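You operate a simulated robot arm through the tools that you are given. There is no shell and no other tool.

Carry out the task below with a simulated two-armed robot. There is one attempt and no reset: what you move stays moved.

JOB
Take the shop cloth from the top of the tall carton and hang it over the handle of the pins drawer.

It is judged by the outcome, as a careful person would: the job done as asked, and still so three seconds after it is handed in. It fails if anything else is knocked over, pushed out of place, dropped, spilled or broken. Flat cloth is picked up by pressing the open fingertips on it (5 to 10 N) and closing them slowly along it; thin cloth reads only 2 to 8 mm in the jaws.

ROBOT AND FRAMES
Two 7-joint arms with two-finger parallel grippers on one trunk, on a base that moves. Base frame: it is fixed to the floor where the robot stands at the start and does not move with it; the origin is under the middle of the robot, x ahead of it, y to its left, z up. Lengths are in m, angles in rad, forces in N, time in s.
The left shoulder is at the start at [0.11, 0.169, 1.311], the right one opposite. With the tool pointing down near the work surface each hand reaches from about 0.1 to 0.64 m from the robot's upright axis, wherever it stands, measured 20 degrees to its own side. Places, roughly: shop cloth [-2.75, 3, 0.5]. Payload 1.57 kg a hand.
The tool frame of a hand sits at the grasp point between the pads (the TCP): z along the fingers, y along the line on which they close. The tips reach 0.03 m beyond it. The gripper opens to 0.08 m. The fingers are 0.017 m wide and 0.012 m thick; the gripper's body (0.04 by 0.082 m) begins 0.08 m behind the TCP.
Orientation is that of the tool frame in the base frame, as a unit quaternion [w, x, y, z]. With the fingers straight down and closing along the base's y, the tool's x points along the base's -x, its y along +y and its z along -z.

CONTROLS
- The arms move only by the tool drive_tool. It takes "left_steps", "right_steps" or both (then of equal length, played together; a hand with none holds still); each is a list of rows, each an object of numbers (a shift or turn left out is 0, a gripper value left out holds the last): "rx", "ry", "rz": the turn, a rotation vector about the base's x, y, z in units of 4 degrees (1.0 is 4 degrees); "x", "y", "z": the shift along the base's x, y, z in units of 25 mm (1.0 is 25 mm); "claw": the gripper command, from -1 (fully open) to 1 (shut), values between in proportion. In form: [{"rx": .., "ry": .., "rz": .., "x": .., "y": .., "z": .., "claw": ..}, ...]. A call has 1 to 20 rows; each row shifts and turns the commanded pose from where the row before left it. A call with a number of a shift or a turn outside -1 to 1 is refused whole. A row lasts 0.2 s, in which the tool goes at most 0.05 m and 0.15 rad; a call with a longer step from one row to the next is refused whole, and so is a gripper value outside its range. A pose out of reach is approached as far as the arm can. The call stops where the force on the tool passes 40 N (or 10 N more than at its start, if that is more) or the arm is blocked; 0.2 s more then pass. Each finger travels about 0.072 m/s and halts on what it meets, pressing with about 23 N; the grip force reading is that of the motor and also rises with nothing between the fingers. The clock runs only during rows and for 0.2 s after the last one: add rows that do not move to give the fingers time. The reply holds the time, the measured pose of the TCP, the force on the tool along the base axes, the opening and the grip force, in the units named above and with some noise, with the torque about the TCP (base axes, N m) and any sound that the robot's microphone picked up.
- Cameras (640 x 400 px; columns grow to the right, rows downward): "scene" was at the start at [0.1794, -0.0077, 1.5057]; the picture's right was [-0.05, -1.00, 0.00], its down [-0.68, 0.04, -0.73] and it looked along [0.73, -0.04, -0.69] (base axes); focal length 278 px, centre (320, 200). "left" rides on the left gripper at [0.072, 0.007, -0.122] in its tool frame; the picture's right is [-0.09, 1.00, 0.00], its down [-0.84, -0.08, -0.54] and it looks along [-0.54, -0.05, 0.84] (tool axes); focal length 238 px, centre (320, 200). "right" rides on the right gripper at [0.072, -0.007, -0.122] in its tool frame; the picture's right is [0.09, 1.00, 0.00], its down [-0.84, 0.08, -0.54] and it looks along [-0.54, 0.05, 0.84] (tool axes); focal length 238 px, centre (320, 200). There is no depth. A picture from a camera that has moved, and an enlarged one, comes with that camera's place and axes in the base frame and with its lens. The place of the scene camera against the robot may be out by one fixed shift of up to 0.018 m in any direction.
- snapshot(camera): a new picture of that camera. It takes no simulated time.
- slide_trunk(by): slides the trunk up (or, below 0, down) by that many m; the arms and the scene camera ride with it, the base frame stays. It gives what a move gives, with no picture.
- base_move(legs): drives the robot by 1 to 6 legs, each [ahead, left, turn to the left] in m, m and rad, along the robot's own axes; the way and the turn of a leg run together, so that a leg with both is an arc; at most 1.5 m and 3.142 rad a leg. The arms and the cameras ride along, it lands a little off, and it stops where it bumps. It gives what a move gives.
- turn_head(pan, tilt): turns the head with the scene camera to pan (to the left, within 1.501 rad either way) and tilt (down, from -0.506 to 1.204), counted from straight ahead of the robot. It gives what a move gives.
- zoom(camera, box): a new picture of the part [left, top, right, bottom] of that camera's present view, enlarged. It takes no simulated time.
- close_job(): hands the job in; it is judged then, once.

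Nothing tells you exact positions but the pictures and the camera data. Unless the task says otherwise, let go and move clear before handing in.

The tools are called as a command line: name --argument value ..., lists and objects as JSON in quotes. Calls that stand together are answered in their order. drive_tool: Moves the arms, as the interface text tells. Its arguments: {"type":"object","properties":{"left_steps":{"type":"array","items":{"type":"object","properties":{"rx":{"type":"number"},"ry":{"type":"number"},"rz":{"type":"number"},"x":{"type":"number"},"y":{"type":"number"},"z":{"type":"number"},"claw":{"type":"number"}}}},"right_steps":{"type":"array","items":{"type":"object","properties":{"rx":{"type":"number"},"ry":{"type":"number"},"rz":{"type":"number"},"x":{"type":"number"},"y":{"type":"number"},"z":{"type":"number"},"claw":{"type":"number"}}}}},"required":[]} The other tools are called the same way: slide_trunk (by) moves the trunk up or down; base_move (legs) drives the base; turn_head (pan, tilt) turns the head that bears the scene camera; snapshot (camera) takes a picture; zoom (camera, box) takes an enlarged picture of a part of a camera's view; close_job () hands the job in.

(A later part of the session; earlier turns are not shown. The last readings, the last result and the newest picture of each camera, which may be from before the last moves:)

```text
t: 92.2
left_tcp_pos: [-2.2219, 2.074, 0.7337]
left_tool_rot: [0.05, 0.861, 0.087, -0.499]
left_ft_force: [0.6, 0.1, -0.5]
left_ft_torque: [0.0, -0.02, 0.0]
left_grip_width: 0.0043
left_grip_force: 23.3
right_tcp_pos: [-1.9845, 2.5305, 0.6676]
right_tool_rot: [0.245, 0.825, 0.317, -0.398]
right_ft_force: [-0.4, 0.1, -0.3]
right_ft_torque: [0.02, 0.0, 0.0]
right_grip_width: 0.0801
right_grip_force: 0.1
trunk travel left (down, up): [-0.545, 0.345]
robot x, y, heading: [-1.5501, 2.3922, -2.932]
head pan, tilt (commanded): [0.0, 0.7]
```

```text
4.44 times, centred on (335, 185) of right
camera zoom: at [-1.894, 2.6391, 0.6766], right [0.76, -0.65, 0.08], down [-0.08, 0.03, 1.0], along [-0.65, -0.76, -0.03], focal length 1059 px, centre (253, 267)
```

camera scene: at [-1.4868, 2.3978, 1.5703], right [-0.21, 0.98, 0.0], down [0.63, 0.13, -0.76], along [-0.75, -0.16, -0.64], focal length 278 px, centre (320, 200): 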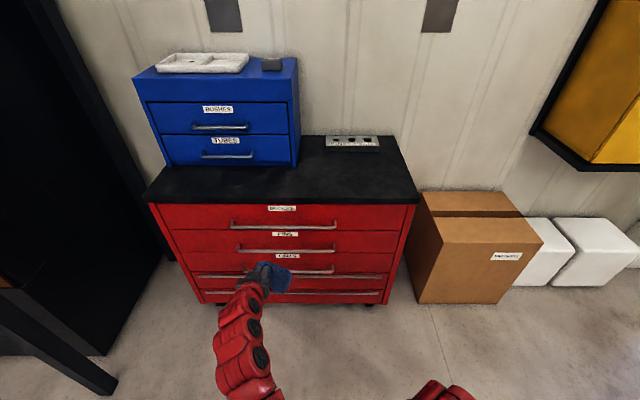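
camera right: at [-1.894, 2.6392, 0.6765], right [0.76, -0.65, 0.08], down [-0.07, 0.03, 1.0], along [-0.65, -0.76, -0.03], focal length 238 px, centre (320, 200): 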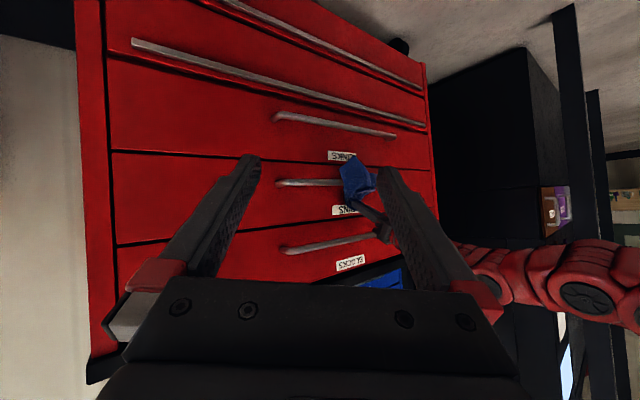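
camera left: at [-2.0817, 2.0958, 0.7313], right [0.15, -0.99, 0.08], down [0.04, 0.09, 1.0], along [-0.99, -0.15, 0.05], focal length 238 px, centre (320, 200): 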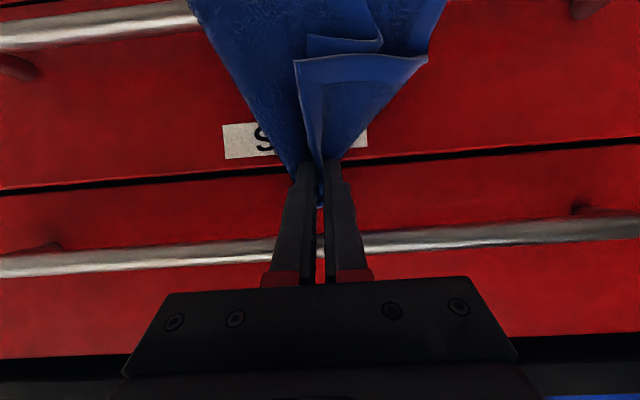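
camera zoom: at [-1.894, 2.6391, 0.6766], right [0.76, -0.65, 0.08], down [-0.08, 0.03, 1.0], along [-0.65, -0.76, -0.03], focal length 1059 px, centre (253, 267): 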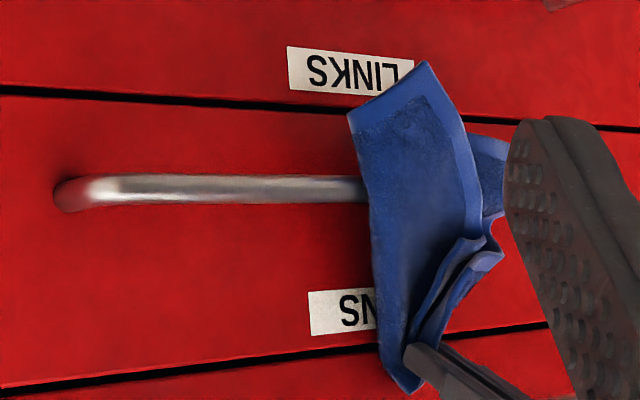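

The cloth is taut again over the bar: about 7 cm hangs in front and about 10 cm is on the rear side. Now I'll lower while pitching the fingers steeper (to about 60°) so the held edge goes down into the gap behind the bar.

drive_tool --left_steps '[{"x": -0.054, "y": -0.011, "z": -0.315, "rx": 0.19, "ry": -0.92}, {"x": -0.054, "y": -0.011, "z": -0.315, "rx": 0.19, "ry": -0.92}, {"x": -0.054, "y": -0.011, "z": -0.315, "rx": 0.19, "ry": -0.92}, {"x": -0.054, "y": -0.011, "z": -0.315, "rx": 0.19, "ry": -0.92}, {"x": -0.054, "y": -0.011, "z": -0.315, "rx": 0.19, "ry": -0.92}, {"x": -0.054, "y": -0.011, "z": -0.315, "rx": 0.19, "ry": -0.92}, {"x": -0.054, "y": -0.011, "z": -0.315, "rx": 0.19, "ry": -0.92}, {"x": -0.054, "y": -0.011, "z": -0.315, "rx": 0.19, "ry": -0.92}, {}]'

zoom --camera "scene" --box '[220, 220, 320, 300]'

snapshot --camera "left"

zoom --camera "right" --box '[270, 140, 400, 230]'

```text
t: 94.2
left_tcp_pos: [-2.2299, 2.0726, 0.6727]
left_tool_rot: [0.024, 0.961, 0.097, -0.257]
left_ft_force: [33.9, 9.0, -3.4]
left_ft_torque: [-0.88, 3.11, 0.08]
left_grip_width: 0.0041
left_grip_force: 23.3
right_tcp_pos: [-1.9831, 2.5305, 0.6684]
right_tool_rot: [0.245, 0.824, 0.318, -0.4]
right_ft_force: [-0.1, -0.4, -0.3]
right_ft_torque: [-0.02, -0.02, -0.01]
right_grip_width: 0.0798
right_grip_force: 0.1
trunk travel left (down, up): [-0.545, 0.345]
robot x, y, heading: [-1.5501, 2.3885, -2.931]
head pan, tilt (commanded): [0.0, 0.7]
```

```text
5.00 times, centred on (270, 260) of scene
camera zoom: at [-1.689, 2.3553, 1.4307], right [-0.21, 0.98, 0.0], down [0.63, 0.13, -0.77], along [-0.75, -0.16, -0.64], focal length 1388 px, centre (570, -100)
```

zoom: 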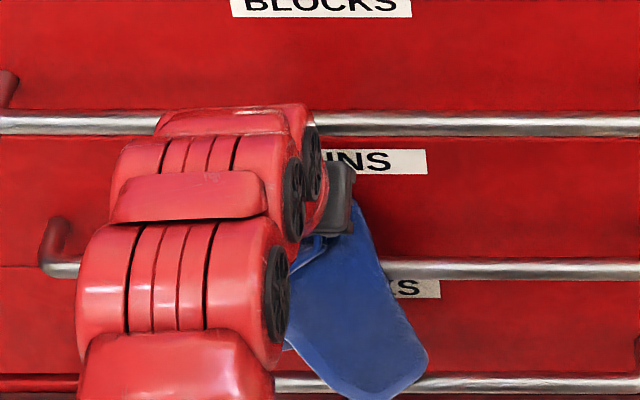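

```text
taken
camera left: at [-2.1067, 2.0901, 0.7421], right [0.12, -0.99, 0.04], down [-0.46, -0.02, 0.89], along [-0.88, -0.13, -0.46], focal length 238 px, centre (320, 200)
```

left: 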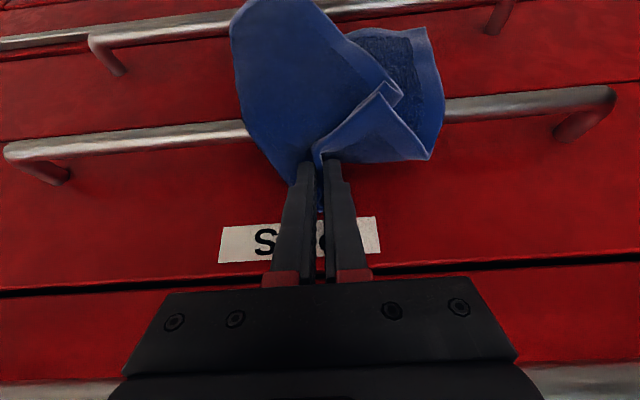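

```text
4.44 times, centred on (335, 185) of right
camera zoom: at [-1.8918, 2.6396, 0.6773], right [0.76, -0.65, 0.07], down [-0.07, 0.03, 1.0], along [-0.65, -0.76, -0.02], focal length 1059 px, centre (253, 267)
```

zoom: 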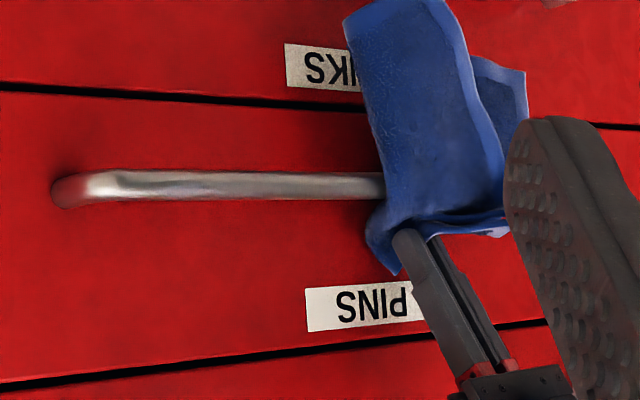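

The hand's body touched the BLOCKS bar at this steep pitch (34 N) and the cloth slid forward, so this steep insertion isn't workable. New plan: take the cloth off the bar, lay it flat on the carton again, and re-pick it further inside so that a short flap can drop behind the bar and the longer one stays in front. First I'll pitch back and move out.

drive_tool --left_steps '[{"x": 0.08, "y": 0.016, "rx": -0.19, "ry": 0.92}, {"x": 0.08, "y": 0.016, "rx": -0.19, "ry": 0.92}, {"x": 0.08, "y": 0.016, "rx": -0.19, "ry": 0.92}, {"x": 0.08, "y": 0.016, "rx": -0.19, "ry": 0.92}, {"x": 0.08, "y": 0.016, "rx": -0.19, "ry": 0.92}, {"x": 0.08, "y": 0.016, "rx": -0.19, "ry": 0.92}, {"x": 0.08, "y": 0.016, "rx": -0.19, "ry": 0.92}, {"x": 0.08, "y": 0.016, "rx": -0.19, "ry": 0.92}, {}]'

```text
t: 96.2
left_tcp_pos: [-2.2164, 2.0749, 0.6707]
left_tool_rot: [0.049, 0.861, 0.087, -0.499]
left_ft_force: [-0.1, 0.3, 0.1]
left_ft_torque: [0.0, 0.02, 0.03]
left_grip_width: 0.004
left_grip_force: 23.1
right_tcp_pos: [-1.9863, 2.5316, 0.6671]
right_tool_rot: [0.244, 0.826, 0.317, -0.398]
right_ft_force: [-0.3, -0.5, -0.6]
right_ft_torque: [0.02, 0.02, 0.01]
right_grip_width: 0.0799
right_grip_force: 0.0
trunk travel left (down, up): [-0.545, 0.345]
robot x, y, heading: [-1.5492, 2.3921, -2.936]
head pan, tilt (commanded): [0.0, 0.7]
```

Contact is gone. Now I'll raise the hand and draw straight out, bringing the cloth off the bar.

drive_tool --left_steps '[{"z": 0.5}, {"z": 0.5}, {"z": 0.4, "x": 0.2, "y": 0.04}, {"x": 0.6, "y": 0.12}, {"x": 0.8, "y": 0.16}, {"x": 0.8, "y": 0.16}, {"x": 0.8, "y": 0.16}, {"x": 0.8, "y": 0.16}, {"x": 0.8, "y": 0.16}, {}]'

snapshot --camera "left"

snapshot --camera "right"

```text
t: 98.4
left_tcp_pos: [-2.097, 2.0984, 0.7053]
left_tool_rot: [0.05, 0.861, 0.087, -0.499]
left_ft_force: [0.2, -0.4, -0.8]
left_ft_torque: [-0.01, -0.03, 0.0]
left_grip_width: 0.0041
left_grip_force: 23.1
right_tcp_pos: [-1.9854, 2.5301, 0.6668]
right_tool_rot: [0.244, 0.826, 0.316, -0.398]
right_ft_force: [-0.1, 0.6, 0.3]
right_ft_torque: [0.0, 0.01, 0.03]
right_grip_width: 0.0802
right_grip_force: 0.0
trunk travel left (down, up): [-0.545, 0.345]
robot x, y, heading: [-1.5488, 2.3933, -2.93]
head pan, tilt (commanded): [0.0, 0.7]
```

```text
taken
camera left: at [-1.9579, 2.1199, 0.704], right [0.15, -0.99, 0.08], down [0.04, 0.09, 1.0], along [-0.99, -0.15, 0.05], focal length 238 px, centre (320, 200)
```

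left: 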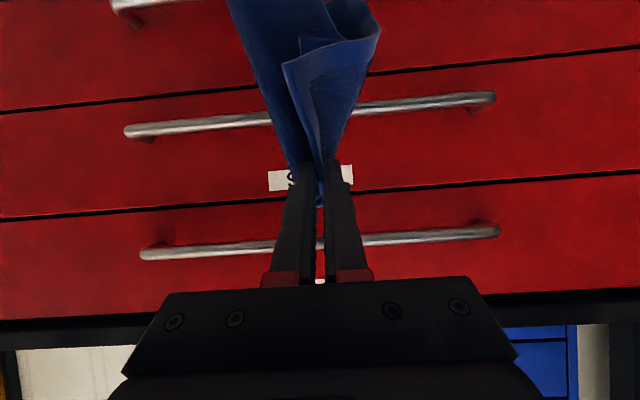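

```text
taken
camera right: at [-1.8941, 2.6391, 0.6765], right [0.76, -0.65, 0.08], down [-0.08, 0.03, 1.0], along [-0.65, -0.76, -0.03], focal length 238 px, centre (320, 200)
```

right: 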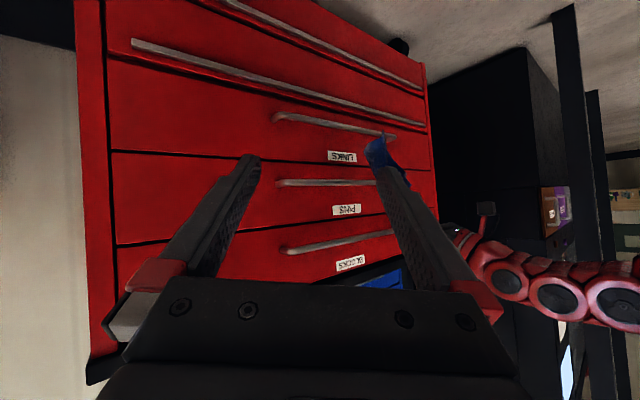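

The drawers are undisturbed and I still hold the cloth. I'll raise the trunk, back off from the chest, and bring the fingers back to pointing straight down.

slide_trunk --by 0.14

base_move --legs '[[-0.3, 0.0, 0.0]]'

drive_tool --left_steps '[{"rx": 0.2, "ry": -0.98}, {"rx": 0.2, "ry": -0.98}, {"rx": 0.2, "ry": -0.98}, {"rx": 0.2, "ry": -0.98}, {"rx": 0.2, "ry": -0.98}, {"rx": 0.2, "ry": -0.98}, {"rx": 0.2, "ry": -0.98}, {"rx": 0.2, "ry": -0.98}, {"rx": 0.2, "ry": -0.98}, {"rx": 0.2, "ry": -0.98}, {"rx": 0.2, "ry": -0.98}, {"rx": 0.2, "ry": -0.98}, {"rx": 0.2, "ry": -0.98}, {"rx": 0.2, "ry": -0.98}, {"rx": 0.2, "ry": -0.98}, {}]'

snapshot --camera "left"

```text
t: 100.1
left_tcp_pos: [-2.0983, 2.0991, 0.8458]
left_tool_rot: [0.049, 0.861, 0.086, -0.499]
left_ft_force: [0.4, -0.9, -0.1]
left_ft_torque: [-0.03, -0.01, -0.06]
left_grip_width: 0.0043
left_grip_force: 23.0
right_tcp_pos: [-1.9854, 2.5309, 0.8072]
right_tool_rot: [0.245, 0.825, 0.317, -0.398]
right_ft_force: [0.5, 0.6, -0.5]
right_ft_torque: [0.0, 0.0, 0.02]
right_grip_width: 0.0799
right_grip_force: 0.1
trunk travel left (down, up): [-0.685, 0.205]
robot x, y, heading: [-1.5502, 2.3925, -2.933]
head pan, tilt (commanded): [0.0, 0.7]
```

```text
t: 102.1
left_tcp_pos: [-1.808, 2.1601, 0.8455]
left_tool_rot: [0.051, 0.86, 0.088, -0.5]
left_ft_force: [0.3, -0.8, 0.4]
left_ft_torque: [-0.04, -0.01, -0.01]
left_grip_width: 0.004
left_grip_force: 22.8
right_tcp_pos: [-1.697, 2.5915, 0.8074]
right_tool_rot: [0.246, 0.824, 0.319, -0.398]
right_ft_force: [-0.7, 0.3, -0.1]
right_ft_torque: [-0.01, 0.01, 0.01]
right_grip_width: 0.0801
right_grip_force: 0.2
trunk travel left (down, up): [-0.685, 0.205]
robot x, y, heading: [-1.2579, 2.4562, -2.931]
head pan, tilt (commanded): [0.0, 0.7]
```

```text
t: 105.5
left_tcp_pos: [-1.8078, 2.1603, 0.8451]
left_tool_rot: [0.0, 0.995, 0.102, -0.001]
left_ft_force: [0.6, 0.3, -0.2]
left_ft_torque: [0.01, -0.02, 0.01]
left_grip_width: 0.0042
left_grip_force: 22.8
right_tcp_pos: [-1.6966, 2.5918, 0.8069]
right_tool_rot: [0.245, 0.825, 0.317, -0.399]
right_ft_force: [0.6, -0.3, -0.1]
right_ft_torque: [0.01, 0.04, 0.04]
right_grip_width: 0.0801
right_grip_force: 0.0
trunk travel left (down, up): [-0.685, 0.205]
robot x, y, heading: [-1.2605, 2.4545, -2.93]
head pan, tilt (commanded): [0.0, 0.7]
```

```text
taken
camera left: at [-1.7361, 2.1673, 0.9672], right [0.11, -0.99, 0.0], down [-0.83, -0.09, 0.54], along [-0.54, -0.06, -0.84], focal length 238 px, centre (320, 200)
```

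left: 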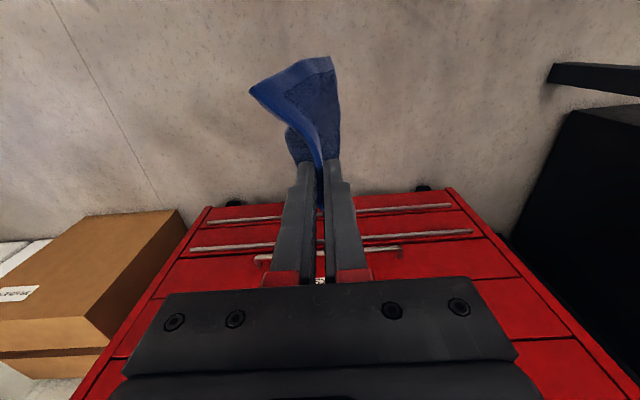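

The gripper is vertical again with the cloth held. I'll turn the left tool 90° (for laying the cloth sideways and re-picking with the fold parallel to the bar) and tuck the right hand back to its safe pose.

drive_tool --left_steps '[{"rz": 1}, {"rz": 1}, {"rz": 1}, {"rz": 1}, {"rz": 1}, {"rz": 1}, {"rz": 1}, {"rz": 1}, {"rz": 1}, {"rz": 1}, {"rz": 1}, {"rz": 1}, {"rz": 1}, {"rz": 1}, {"rz": 1}, {"rz": 1}, {"rz": 1}, {"rz": 1}, {"rz": 1}, {"rz": 1}]' --right_steps '[{"rx": 0.79, "ry": -0.61, "z": -0.4}, {"rx": 0.79, "ry": -0.61, "z": -0.4}, {"rx": 0.79, "ry": -0.61, "z": -0.4}, {"rx": 0.79, "ry": -0.61, "z": -0.4}, {"rx": 0.79, "ry": -0.61, "z": -0.4}, {"rx": 0.79, "ry": -0.61, "z": -0.4}, {"rx": 0.79, "ry": -0.61, "z": -0.4}, {"rx": 0.79, "ry": -0.61, "z": -0.4}, {"rx": 0.79, "ry": -0.61, "z": -0.4}, {"rx": 0.79, "ry": -0.61, "z": -0.4}, {"rx": 0.79, "ry": -0.61, "z": -0.4}, {"rx": 0.79, "ry": -0.61, "z": -0.4}, {"rx": 0.79, "ry": -0.61, "z": -0.4}, {"rx": 0.79, "ry": -0.61, "z": -0.4}, {"rz": -1}, {"rz": -1}, {"rz": -1}, {"rz": -1}, {"rz": -1}, {"rz": -1}]'

snapshot --camera "left"

snapshot --camera "scene"

```text
t: 109.7
left_tcp_pos: [-1.8069, 2.1591, 0.8439]
left_tool_rot: [0.001, 0.697, 0.718, -0.001]
left_ft_force: [0.8, 0.1, 0.0]
left_ft_torque: [-0.01, 0.04, -0.08]
left_grip_width: 0.004
left_grip_force: 22.7
right_tcp_pos: [-1.6956, 2.5901, 0.6663]
right_tool_rot: [0.001, 0.988, 0.156, 0.003]
right_ft_force: [0.2, 0.5, 0.3]
right_ft_torque: [0.0, 0.02, 0.04]
right_grip_width: 0.0797
right_grip_force: 0.1
trunk travel left (down, up): [-0.685, 0.205]
robot x, y, heading: [-1.257, 2.4557, -2.93]
head pan, tilt (commanded): [0.0, 0.7]
```

```text
taken
camera left: at [-1.803, 2.2312, 0.9672], right [1.0, -0.06, 0.0], down [-0.05, -0.84, 0.54], along [-0.03, -0.54, -0.84], focal length 238 px, centre (320, 200)
```

left: 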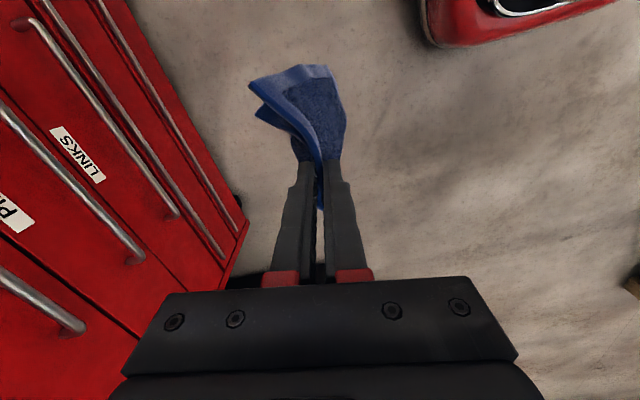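

```text
taken
camera scene: at [-1.4039, 2.4152, 1.5703], right [-0.21, 0.98, 0.0], down [0.63, 0.13, -0.76], along [-0.75, -0.16, -0.64], focal length 278 px, centre (320, 200)
```

scene: 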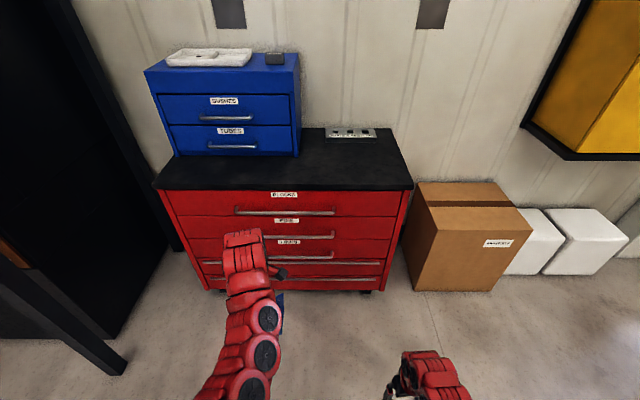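

The left tool turned as wanted. I'll finish the alignment, pull the right hand back, and drive over to face the carton.

drive_tool --left_steps '[{"rz": 0.8}, {"rz": 0.8}, {"rz": 0.8}, {}, {}]' --right_steps '[{"rz": -1, "x": 0.8, "y": 0.16}, {"rz": -1, "x": 0.8, "y": 0.16}, {"rz": -1, "x": 0.8, "y": 0.16}, {"rz": -1, "x": 0.8, "y": 0.16}, {}]'

base_move --legs '[[0.0, -0.9375, 0.0], [0.3, 0.0, -0.013]]'

snapshot --camera "scene"

snapshot --camera "left"

```text
t: 110.9
left_tcp_pos: [-1.8091, 2.1584, 0.8458]
left_tool_rot: [0.001, 0.635, 0.772, -0.001]
left_ft_force: [-1.4, 0.5, 0.6]
left_ft_torque: [-0.02, -0.02, -0.05]
left_grip_width: 0.0041
left_grip_force: 23.5
right_tcp_pos: [-1.6165, 2.6065, 0.6668]
right_tool_rot: [0.003, 1.0, 0.016, 0.002]
right_ft_force: [-0.1, 1.4, 0.7]
right_ft_torque: [-0.02, -0.04, 0.02]
right_grip_width: 0.0798
right_grip_force: 0.0
trunk travel left (down, up): [-0.685, 0.205]
robot x, y, heading: [-1.2585, 2.4529, -2.932]
head pan, tilt (commanded): [0.0, 0.7]
```

```text
t: 117.6
left_tcp_pos: [-2.307, 3.0415, 0.8442]
left_tool_rot: [0.001, 0.631, 0.775, -0.002]
left_ft_force: [-0.2, 0.7, -0.4]
left_ft_torque: [0.0, -0.03, -0.1]
left_grip_width: 0.004
left_grip_force: 23.0
right_tcp_pos: [-2.1187, 3.4905, 0.6664]
right_tool_rot: [0.004, 1.0, 0.021, 0.003]
right_ft_force: [-0.8, -0.5, 0.1]
right_ft_torque: [-0.01, 0.02, -0.01]
right_grip_width: 0.0803
right_grip_force: 0.0
trunk travel left (down, up): [-0.685, 0.205]
robot x, y, heading: [-1.7581, 3.3415, -2.919]
head pan, tilt (commanded): [0.0, 0.7]
```

```text
taken
camera scene: at [-1.9055, 3.3005, 1.5702], right [-0.22, 0.98, 0.0], down [0.63, 0.14, -0.76], along [-0.75, -0.17, -0.64], focal length 278 px, centre (320, 200)
```

scene: 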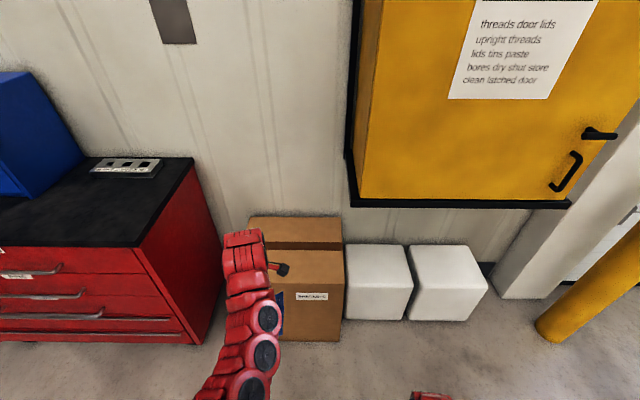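

```text
taken
camera left: at [-2.3151, 3.1129, 0.9671], right [0.99, 0.11, 0.0], down [0.09, -0.83, 0.54], along [0.06, -0.54, -0.84], focal length 238 px, centre (320, 200)
```

left: 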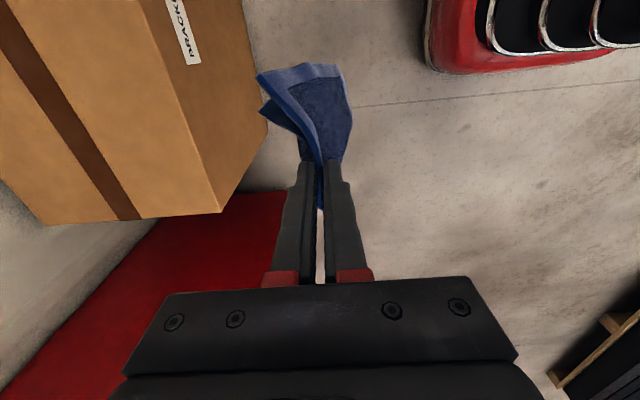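

The carton is ahead; my TCP is about 0.23 m in front of its front edge. I'll roll forward 0.35 m so the hand hangs over the carton top.

base_move --legs '[[0.35, 0.0, -0.02]]'

snapshot --camera "left"

snapshot --camera "scene"

```text
t: 119.9
left_tcp_pos: [-2.6638, 2.9792, 0.846]
left_tool_rot: [0.002, 0.64, 0.768, -0.001]
left_ft_force: [0.4, -0.9, -0.4]
left_ft_torque: [0.02, 0.0, -0.04]
left_grip_width: 0.0044
left_grip_force: 23.3
right_tcp_pos: [-2.4657, 3.4251, 0.6672]
right_tool_rot: [0.002, 1.0, 0.011, 0.002]
right_ft_force: [-0.4, 0.4, -0.2]
right_ft_torque: [0.0, 0.01, -0.01]
right_grip_width: 0.0799
right_grip_force: 0.0
trunk travel left (down, up): [-0.685, 0.205]
robot x, y, heading: [-2.1089, 3.2645, -2.95]
head pan, tilt (commanded): [0.0, 0.7]
```

```text
taken
camera left: at [-2.6697, 3.0517, 0.9671], right [1.0, 0.09, 0.0], down [0.07, -0.84, 0.54], along [0.05, -0.54, -0.84], focal length 238 px, centre (320, 200)
```

left: 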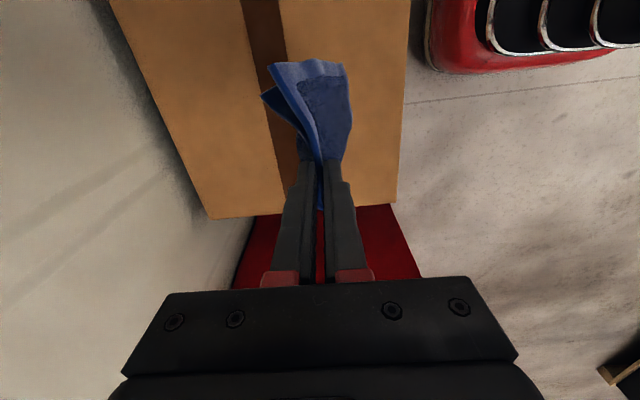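

```text
taken
camera scene: at [-2.256, 3.2306, 1.5702], right [-0.19, 0.98, 0.0], down [0.63, 0.13, -0.76], along [-0.75, -0.15, -0.64], focal length 278 px, centre (320, 200)
```

scene: 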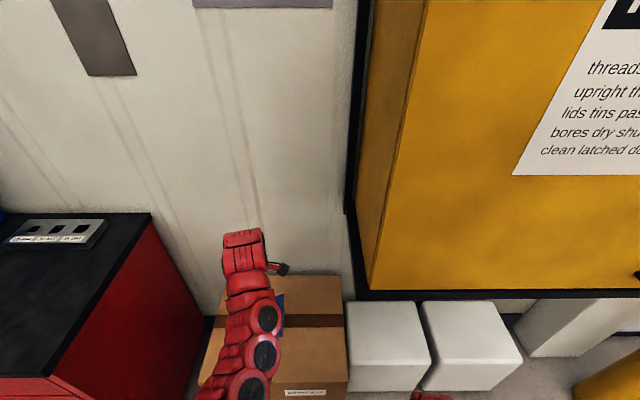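

The hand hangs over the carton top with the cloth. I'll shift slightly right, lower the trunk a bit, and check where the cloth's bottom edge is.

drive_tool --left_steps '[{"x": 0.05, "y": 0.7}, {"x": 0.05, "y": 0.7}, {"x": 0.05, "y": 0.7}, {}]'

slide_trunk --by -0.07

snapshot --camera "left"

snapshot --camera "right"

```text
t: 120.9
left_tcp_pos: [-2.6599, 3.03, 0.844]
left_tool_rot: [0.001, 0.64, 0.769, -0.002]
left_ft_force: [0.1, -0.5, 0.3]
left_ft_torque: [-0.02, -0.03, -0.06]
left_grip_width: 0.0041
left_grip_force: 22.7
right_tcp_pos: [-2.4656, 3.4241, 0.668]
right_tool_rot: [0.003, 1.0, 0.01, 0.003]
right_ft_force: [0.7, 0.5, 0.3]
right_ft_torque: [0.02, 0.03, 0.01]
right_grip_width: 0.0799
right_grip_force: 0.0
trunk travel left (down, up): [-0.685, 0.205]
robot x, y, heading: [-2.11, 3.2665, -2.941]
head pan, tilt (commanded): [0.0, 0.7]
```

```text
t: 122.0
left_tcp_pos: [-2.6595, 3.0305, 0.7748]
left_tool_rot: [0.001, 0.64, 0.768, 0.0]
left_ft_force: [0.6, -1.1, -0.4]
left_ft_torque: [-0.02, 0.0, -0.02]
left_grip_width: 0.0039
left_grip_force: 23.2
right_tcp_pos: [-2.4652, 3.4247, 0.5966]
right_tool_rot: [0.003, 1.0, 0.01, 0.002]
right_ft_force: [0.1, 0.9, 0.1]
right_ft_torque: [-0.01, 0.03, -0.02]
right_grip_width: 0.0799
right_grip_force: 0.0
trunk travel left (down, up): [-0.615, 0.275]
robot x, y, heading: [-2.1081, 3.2657, -2.942]
head pan, tilt (commanded): [0.0, 0.7]
```

```text
taken
camera left: at [-2.6661, 3.1032, 0.8966], right [1.0, 0.09, 0.0], down [0.07, -0.84, 0.54], along [0.05, -0.54, -0.84], focal length 238 px, centre (320, 200)
```

left: 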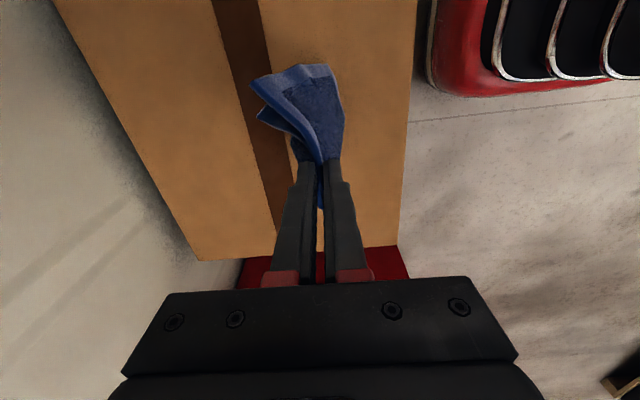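

```text
taken
camera right: at [-2.3939, 3.4338, 0.7197], right [0.11, -0.99, 0.01], down [-0.84, -0.09, 0.54], along [-0.54, -0.06, -0.84], focal length 238 px, centre (320, 200)
```

right: 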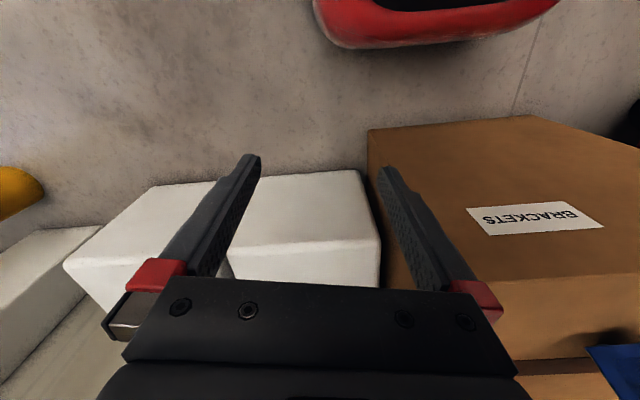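

Now I'll lay the cloth down: lower until its bottom edge touches, then move diagonally left and down so it lies out across the carton top.

drive_tool --left_steps '[{"z": -0.4}, {"z": -0.4}, {"z": -0.4}, {"x": 0.085, "y": -0.432, "z": -0.4}, {"x": 0.085, "y": -0.432, "z": -0.4}, {"x": 0.085, "y": -0.432, "z": -0.4}, {"x": 0.085, "y": -0.432, "z": -0.4}, {"x": 0.085, "y": -0.432, "z": -0.4}, {"x": 0.085, "y": -0.432, "z": -0.4}, {"x": 0.085, "y": -0.432, "z": -0.4}, {"x": 0.085, "y": -0.432, "z": -0.4}, {"x": 0.085, "y": -0.432, "z": -0.4}, {"x": 0.085, "y": -0.432, "z": -0.4}, {"x": 0.085, "y": -0.432, "z": -0.4}, {"x": 0.085, "y": -0.432, "z": -0.4}, {"x": 0.085, "y": -0.432, "z": -0.4}, {"x": 0.085, "y": -0.432, "z": -0.4}, {}]'

snapshot --camera "left"

snapshot --camera "scene"

```text
t: 125.8
left_tcp_pos: [-2.63, 2.8795, 0.6048]
left_tool_rot: [0.001, 0.64, 0.768, -0.002]
left_ft_force: [0.1, -0.3, 0.0]
left_ft_torque: [0.01, -0.03, -0.06]
left_grip_width: 0.004
left_grip_force: 23.3
right_tcp_pos: [-2.4645, 3.4258, 0.598]
right_tool_rot: [0.003, 1.0, 0.011, 0.002]
right_ft_force: [0.0, 0.3, 0.4]
right_ft_torque: [0.03, 0.01, -0.04]
right_grip_width: 0.08
right_grip_force: 0.1
trunk travel left (down, up): [-0.615, 0.275]
robot x, y, heading: [-2.1077, 3.2661, -2.945]
head pan, tilt (commanded): [0.0, 0.7]
```

```text
taken
camera left: at [-2.6371, 2.9514, 0.7266], right [1.0, 0.09, 0.0], down [0.08, -0.83, 0.55], along [0.05, -0.54, -0.84], focal length 238 px, centre (320, 200)
```

left: 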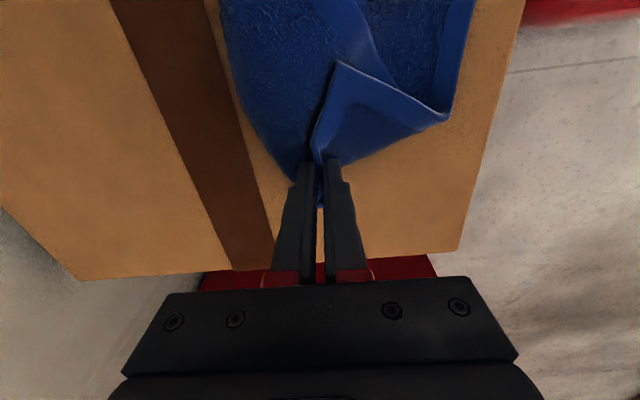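

```text
taken
camera scene: at [-2.2553, 3.231, 1.5003], right [-0.19, 0.98, 0.0], down [0.63, 0.13, -0.76], along [-0.75, -0.15, -0.64], focal length 278 px, centre (320, 200)
```

scene: 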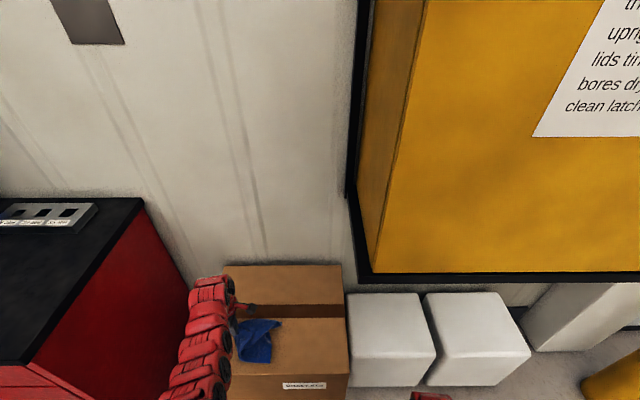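

The cloth is laid out to the right of the gripper with one corner flap folded over. I'll look closer with the head tilted down.

turn_head --pan 0.1 --tilt 1.0

zoom --camera "scene" --box '[180, 130, 380, 270]'

```text
t: 126.6
left_tcp_pos: [-2.6302, 2.8786, 0.6056]
left_tool_rot: [0.001, 0.64, 0.768, -0.001]
left_ft_force: [-0.4, -0.9, 0.5]
left_ft_torque: [-0.03, 0.01, -0.06]
left_grip_width: 0.004
left_grip_force: 23.2
right_tcp_pos: [-2.4647, 3.4247, 0.5976]
right_tool_rot: [0.002, 1.0, 0.011, 0.001]
right_ft_force: [-0.3, -0.4, 0.6]
right_ft_torque: [-0.01, 0.0, 0.02]
right_grip_width: 0.0799
right_grip_force: 0.0
trunk travel left (down, up): [-0.615, 0.275]
robot x, y, heading: [-2.1096, 3.2677, -2.945]
head pan, tilt (commanded): [0.099, 1.0]
```

```text
2.86 times, centred on (280, 200) of scene
camera zoom: at [-2.2388, 3.227, 1.477], right [-0.29, 0.96, 0.0], down [0.8, 0.24, -0.54], along [-0.52, -0.16, -0.84], focal length 793 px, centre (434, 200)
```

zoom: 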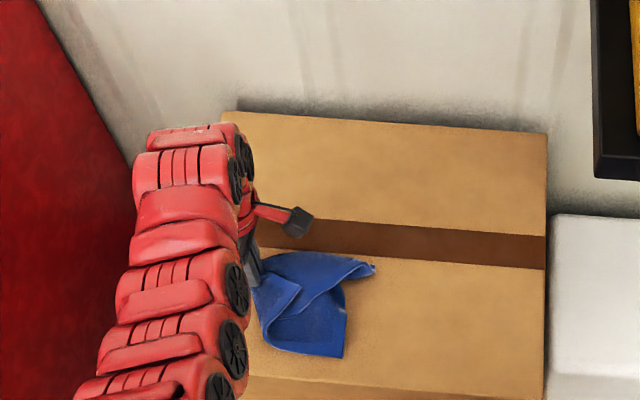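

The near-left corner is folded over. I'll set the held edge down, release it, lift clear and then look at the full shape.

drive_tool --left_steps '[{"z": -0.35, "y": -0.2}, {}, {"claw": 0.7}, {"claw": 0.5}, {}, {"z": 0.3}, {"z": 0.6}, {"z": 0.8}, {"z": 0.8}, {"z": 0.8}, {"z": 0.8}, {}]'

snapshot --camera "left"

zoom --camera "scene" --box '[180, 130, 380, 270]'

```text
t: 129.2
left_tcp_pos: [-2.6308, 2.8747, 0.698]
left_tool_rot: [0.001, 0.641, 0.768, -0.001]
left_ft_force: [0.3, -0.4, -1.0]
left_ft_torque: [-0.01, 0.02, 0.02]
left_grip_width: 0.0198
left_grip_force: 0.1
right_tcp_pos: [-2.4642, 3.4238, 0.5984]
right_tool_rot: [0.003, 1.0, 0.01, 0.001]
right_ft_force: [0.4, -0.2, 0.4]
right_ft_torque: [0.01, -0.02, 0.02]
right_grip_width: 0.0799
right_grip_force: 0.0
trunk travel left (down, up): [-0.615, 0.275]
robot x, y, heading: [-2.1083, 3.2663, -2.944]
head pan, tilt (commanded): [0.099, 1.0]
```

```text
taken
camera left: at [-2.637, 2.9464, 0.8206], right [1.0, 0.09, 0.0], down [0.07, -0.84, 0.54], along [0.05, -0.54, -0.84], focal length 238 px, centre (320, 200)
```

left: 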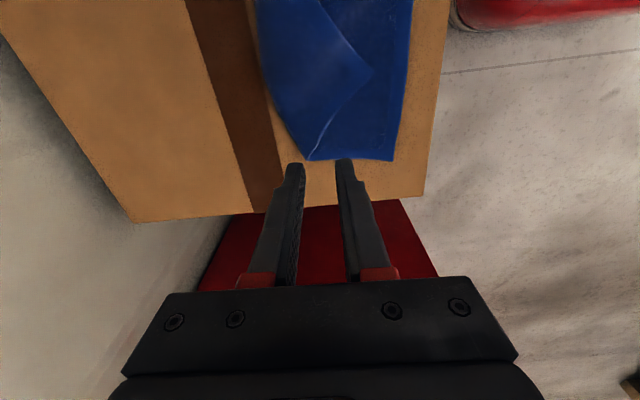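

```text
2.86 times, centred on (280, 200) of scene
camera zoom: at [-2.2389, 3.2269, 1.4769], right [-0.29, 0.96, 0.0], down [0.81, 0.25, -0.54], along [-0.52, -0.16, -0.84], focal length 793 px, centre (434, 200)
```

zoom: 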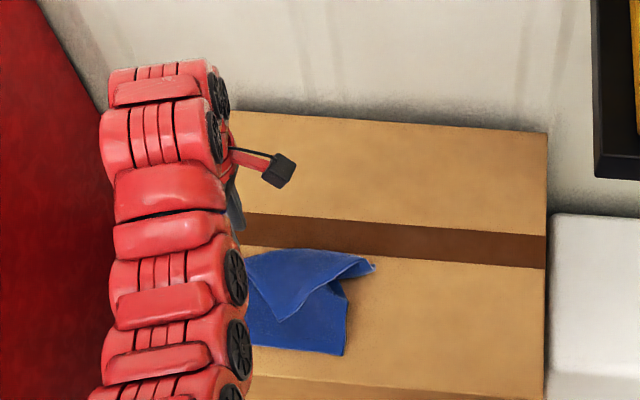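

The near corner opened out flat, but the far strip of the cloth is folded over on top. I'll raise the hand and shift it right for a full view.

drive_tool --left_steps '[{"z": 0.6, "x": -0.1, "y": 0.5}, {"z": 0.6, "x": -0.1, "y": 0.5}, {"z": 0.4, "x": -0.1, "y": 0.5}, {"x": -0.1, "y": 0.5}, {"x": -0.1, "y": 0.5}, {"x": -0.1, "y": 0.5}, {"x": -0.1, "y": 0.5}, {"x": -0.1, "y": 0.5}, {}]'

snapshot --camera "left"

zoom --camera "scene" --box '[180, 130, 380, 270]'

```text
t: 131.2
left_tcp_pos: [-2.6503, 2.976, 0.7387]
left_tool_rot: [0.001, 0.64, 0.769, -0.001]
left_ft_force: [0.8, -0.3, 0.1]
left_ft_torque: [-0.01, -0.01, 0.0]
left_grip_width: 0.02
left_grip_force: 0.1
right_tcp_pos: [-2.4644, 3.4242, 0.5975]
right_tool_rot: [0.002, 1.0, 0.01, 0.002]
right_ft_force: [0.4, -0.1, 0.3]
right_ft_torque: [0.01, -0.03, 0.0]
right_grip_width: 0.0802
right_grip_force: 0.1
trunk travel left (down, up): [-0.615, 0.275]
robot x, y, heading: [-2.1116, 3.2621, -2.944]
head pan, tilt (commanded): [0.099, 1.0]
```

```text
taken
camera left: at [-2.6575, 3.047, 0.8608], right [1.0, 0.09, 0.0], down [0.07, -0.84, 0.54], along [0.05, -0.54, -0.84], focal length 238 px, centre (320, 200)
```

left: 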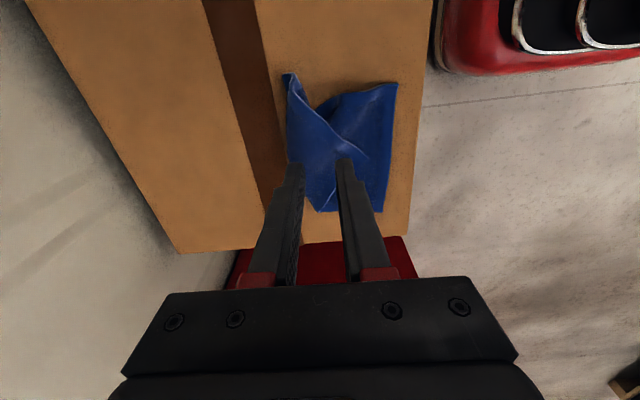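

```text
2.86 times, centred on (280, 200) of scene
camera zoom: at [-2.2387, 3.2268, 1.4769], right [-0.29, 0.96, 0.0], down [0.81, 0.25, -0.54], along [-0.52, -0.16, -0.84], focal length 793 px, centre (434, 200)
```

zoom: 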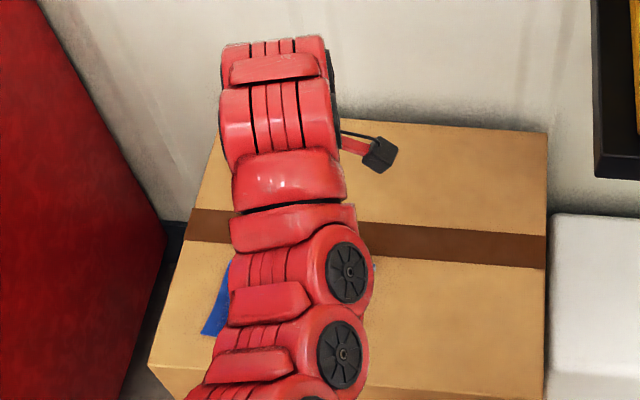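

I can now make out the layout: the near edge lies flat, and the far-left corner is folded over so its tip lies at about (-2.58, 2.93). I'll move the base a little closer and left, lower the trunk for reach, and position the fingers over that flap to unfold it.

base_move --legs '[[0.04, 0.06, 0.0]]'

snapshot --camera "left"

```text
t: 132.2
left_tcp_pos: [-2.6788, 2.9076, 0.7386]
left_tool_rot: [0.0, 0.64, 0.769, 0.0]
left_ft_force: [-0.7, -0.3, 0.6]
left_ft_torque: [0.0, 0.0, 0.0]
left_grip_width: 0.0202
left_grip_force: 0.1
right_tcp_pos: [-2.4931, 3.3572, 0.5973]
right_tool_rot: [0.002, 1.0, 0.01, 0.001]
right_ft_force: [0.5, 0.9, 0.0]
right_ft_torque: [0.05, -0.01, 0.0]
right_grip_width: 0.0801
right_grip_force: 0.1
trunk travel left (down, up): [-0.615, 0.275]
robot x, y, heading: [-2.1395, 3.2018, -2.948]
head pan, tilt (commanded): [0.099, 1.0]
```

```text
taken
camera left: at [-2.6854, 2.9796, 0.8603], right [1.0, 0.09, 0.0], down [0.07, -0.84, 0.54], along [0.05, -0.54, -0.84], focal length 238 px, centre (320, 200)
```

left: 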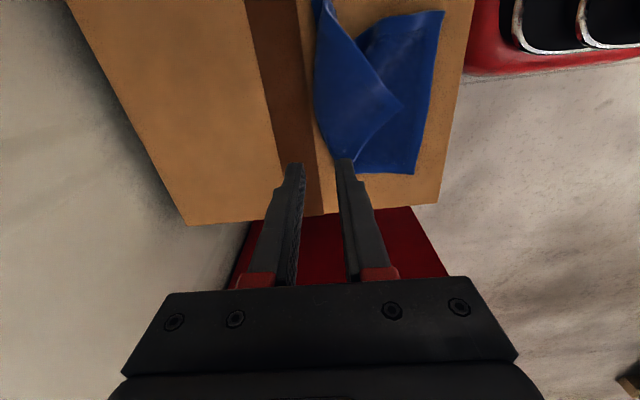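

The flap is clear now: its tip is at about (-2.583, 2.932). I'll place the fingers over it, about 4 cm inside the tip, and lower.

drive_tool --left_steps '[{"x": 0.57, "y": 0.175}, {"x": 0.57, "y": 0.175}, {"x": 0.57, "y": 0.175}, {"x": 0.57, "y": 0.175}, {}]'

slide_trunk --by -0.1

drive_tool --left_steps '[{"z": -0.4}, {"z": -0.4}, {}]'

snapshot --camera "left"

```text
t: 133.4
left_tcp_pos: [-2.62, 2.9251, 0.7389]
left_tool_rot: [0.002, 0.64, 0.768, -0.001]
left_ft_force: [-0.2, 0.4, 0.4]
left_ft_torque: [-0.01, 0.0, -0.06]
left_grip_width: 0.0198
left_grip_force: 0.0
right_tcp_pos: [-2.4935, 3.3587, 0.5962]
right_tool_rot: [0.002, 1.0, 0.011, 0.001]
right_ft_force: [0.0, 0.9, -0.5]
right_ft_torque: [-0.02, 0.01, -0.01]
right_grip_width: 0.0798
right_grip_force: 0.1
trunk travel left (down, up): [-0.615, 0.275]
robot x, y, heading: [-2.1374, 3.1993, -2.946]
head pan, tilt (commanded): [0.099, 1.0]
```

```text
t: 134.8
left_tcp_pos: [-2.6216, 2.9265, 0.6388]
left_tool_rot: [0.0, 0.641, 0.768, -0.002]
left_ft_force: [-0.2, 0.3, 1.2]
left_ft_torque: [0.02, 0.0, -0.01]
left_grip_width: 0.0201
left_grip_force: 0.0
right_tcp_pos: [-2.4932, 3.358, 0.4965]
right_tool_rot: [0.003, 1.0, 0.011, 0.003]
right_ft_force: [0.2, -0.9, 0.3]
right_ft_torque: [0.02, -0.01, -0.01]
right_grip_width: 0.08
right_grip_force: 0.1
trunk travel left (down, up): [-0.515, 0.375]
robot x, y, heading: [-2.1394, 3.1957, -2.948]
head pan, tilt (commanded): [0.099, 1.0]
```

```text
t: 135.6
left_tcp_pos: [-2.6215, 2.9262, 0.6181]
left_tool_rot: [0.0, 0.641, 0.768, -0.001]
left_ft_force: [-0.4, 0.3, 0.6]
left_ft_torque: [0.01, -0.02, 0.01]
left_grip_width: 0.0202
left_grip_force: 0.0
right_tcp_pos: [-2.4925, 3.3594, 0.4977]
right_tool_rot: [0.002, 1.0, 0.011, 0.001]
right_ft_force: [-0.6, 0.2, 0.0]
right_ft_torque: [-0.03, 0.04, 0.03]
right_grip_width: 0.08
right_grip_force: 0.1
trunk travel left (down, up): [-0.515, 0.375]
robot x, y, heading: [-2.1343, 3.1954, -2.947]
head pan, tilt (commanded): [0.099, 1.0]
```

```text
taken
camera left: at [-2.6282, 2.9986, 0.7403], right [1.0, 0.09, 0.0], down [0.07, -0.84, 0.54], along [0.05, -0.54, -0.84], focal length 238 px, centre (320, 200)
```

left: 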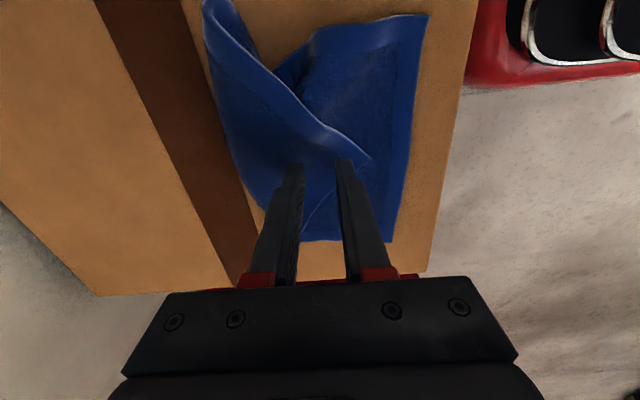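

Both fingertips are over the flap. I'll lower until light contact.

drive_tool --left_steps '[{"z": -0.2}, {"z": -0.2}, {"z": -0.15}, {"z": -0.15}, {}]'

```text
t: 136.8
left_tcp_pos: [-2.6205, 2.9271, 0.6011]
left_tool_rot: [0.0, 0.64, 0.768, -0.001]
left_ft_force: [-0.5, 0.1, 0.7]
left_ft_torque: [0.03, 0.02, 0.0]
left_grip_width: 0.0199
left_grip_force: 0.1
right_tcp_pos: [-2.4929, 3.3576, 0.4971]
right_tool_rot: [0.002, 1.0, 0.011, 0.002]
right_ft_force: [-0.3, 0.1, -0.2]
right_ft_torque: [0.03, 0.01, -0.01]
right_grip_width: 0.08
right_grip_force: 0.0
trunk travel left (down, up): [-0.515, 0.375]
robot x, y, heading: [-2.139, 3.1969, -2.948]
head pan, tilt (commanded): [0.099, 1.0]
```

drive_tool --left_steps '[{"z": -0.1}, {"z": -0.1}, {}]'

snapshot --camera "left"

```text
t: 137.6
left_tcp_pos: [-2.6193, 2.9259, 0.5972]
left_tool_rot: [0.001, 0.64, 0.769, -0.001]
left_ft_force: [-0.1, -1.7, 5.6]
left_ft_torque: [-0.03, 0.02, 0.02]
left_grip_width: 0.02
left_grip_force: 0.0
right_tcp_pos: [-2.4926, 3.3585, 0.4981]
right_tool_rot: [0.002, 1.0, 0.01, 0.002]
right_ft_force: [-0.2, -0.3, -0.4]
right_ft_torque: [0.0, -0.01, 0.03]
right_grip_width: 0.08
right_grip_force: 0.0
trunk travel left (down, up): [-0.515, 0.375]
robot x, y, heading: [-2.1363, 3.1992, -2.944]
head pan, tilt (commanded): [0.099, 1.0]
```

```text
taken
camera left: at [-2.6265, 2.999, 0.7183], right [1.0, 0.09, 0.0], down [0.08, -0.83, 0.55], along [0.05, -0.54, -0.84], focal length 238 px, centre (320, 200)
```

left: 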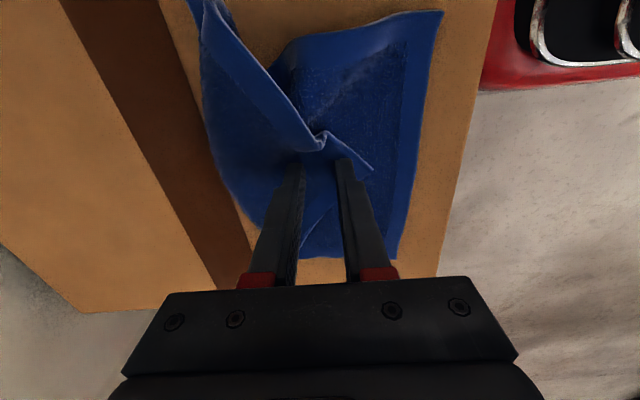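

Light contact at 5.6 N. Now closing slowly to gather the top flap.

drive_tool --left_steps '[{"claw": 0.56}, {"claw": 0.62}, {"claw": 0.68}, {"claw": 0.74}, {"claw": 0.8}, {"claw": 0.86}, {"claw": 0.92}, {"claw": 1.0}, {}, {}]'

drive_tool --left_steps '[{"z": 0.3}, {"z": 0.4}, {"z": 0.4}, {}]'

snapshot --camera "left"

```text
t: 139.8
left_tcp_pos: [-2.6192, 2.9287, 0.5954]
left_tool_rot: [0.001, 0.64, 0.768, -0.002]
left_ft_force: [0.4, 0.0, 6.1]
left_ft_torque: [0.02, 0.02, -0.05]
left_grip_width: 0.003
left_grip_force: 23.2
right_tcp_pos: [-2.4921, 3.3593, 0.4969]
right_tool_rot: [0.002, 1.0, 0.011, 0.002]
right_ft_force: [-0.2, 0.2, 0.1]
right_ft_torque: [0.0, -0.02, 0.0]
right_grip_width: 0.0801
right_grip_force: 0.0
trunk travel left (down, up): [-0.515, 0.375]
robot x, y, heading: [-2.1341, 3.199, -2.95]
head pan, tilt (commanded): [0.099, 1.0]
```

```text
t: 140.8
left_tcp_pos: [-2.62, 2.9248, 0.6233]
left_tool_rot: [0.001, 0.64, 0.768, -0.002]
left_ft_force: [-0.6, -0.4, 0.0]
left_ft_torque: [0.02, 0.03, 0.03]
left_grip_width: 0.0031
left_grip_force: 23.7
right_tcp_pos: [-2.4937, 3.358, 0.4971]
right_tool_rot: [0.002, 1.0, 0.011, 0.002]
right_ft_force: [0.4, -0.9, 0.3]
right_ft_torque: [0.03, -0.02, 0.02]
right_grip_width: 0.0801
right_grip_force: 0.0
trunk travel left (down, up): [-0.515, 0.375]
robot x, y, heading: [-2.1361, 3.2001, -2.945]
head pan, tilt (commanded): [0.099, 1.0]
```

```text
taken
camera left: at [-2.6272, 2.9977, 0.7455], right [1.0, 0.09, 0.0], down [0.07, -0.84, 0.54], along [0.05, -0.54, -0.84], focal length 238 px, centre (320, 200)
```

left: 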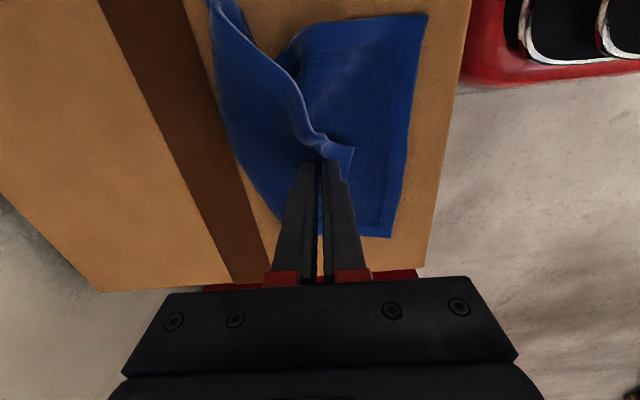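

Only the flap lifted, the bottom layer stayed flat. Now I'll carry the corner across to the far-left to unfold it and lay it down.

drive_tool --left_steps '[{"z": 0.5, "x": -0.4, "y": -0.3}, {"z": 0.5, "x": -0.575, "y": -0.425}, {"x": -0.575, "y": -0.425}, {"x": -0.575, "y": -0.425}, {"x": -0.575, "y": -0.425}, {"z": -0.4, "x": -0.575, "y": -0.425}, {"z": -0.5, "x": -0.575, "y": -0.425}, {"z": -0.5, "x": -0.575, "y": -0.425}, {}]'

snapshot --camera "left"

zoom --camera "scene" --box '[180, 130, 380, 270]'

```text
t: 142.8
left_tcp_pos: [-2.7336, 2.8454, 0.6146]
left_tool_rot: [0.0, 0.64, 0.769, -0.001]
left_ft_force: [-0.4, 0.0, 0.2]
left_ft_torque: [0.01, -0.03, 0.01]
left_grip_width: 0.0034
left_grip_force: 22.9
right_tcp_pos: [-2.4924, 3.358, 0.4972]
right_tool_rot: [0.003, 1.0, 0.011, 0.002]
right_ft_force: [0.2, -1.4, 0.9]
right_ft_torque: [-0.02, -0.02, 0.04]
right_grip_width: 0.0799
right_grip_force: 0.1
trunk travel left (down, up): [-0.515, 0.375]
robot x, y, heading: [-2.1393, 3.2016, -2.943]
head pan, tilt (commanded): [0.099, 1.0]
```

```text
taken
camera left: at [-2.7396, 2.9169, 0.7367], right [1.0, 0.09, 0.0], down [0.07, -0.84, 0.54], along [0.05, -0.54, -0.84], focal length 238 px, centre (320, 200)
```

left: 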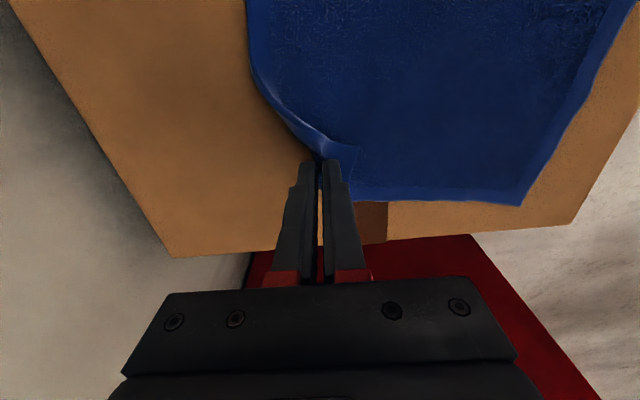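

```text
2.86 times, centred on (280, 200) of scene
camera zoom: at [-2.2661, 3.1604, 1.377], right [-0.29, 0.96, 0.0], down [0.81, 0.24, -0.54], along [-0.52, -0.16, -0.84], focal length 793 px, centre (434, 200)
```

zoom: 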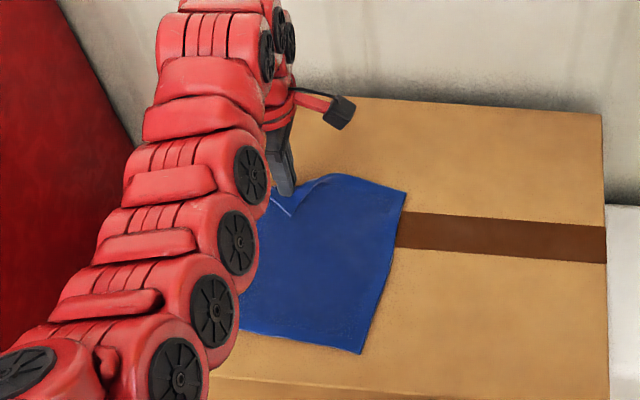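

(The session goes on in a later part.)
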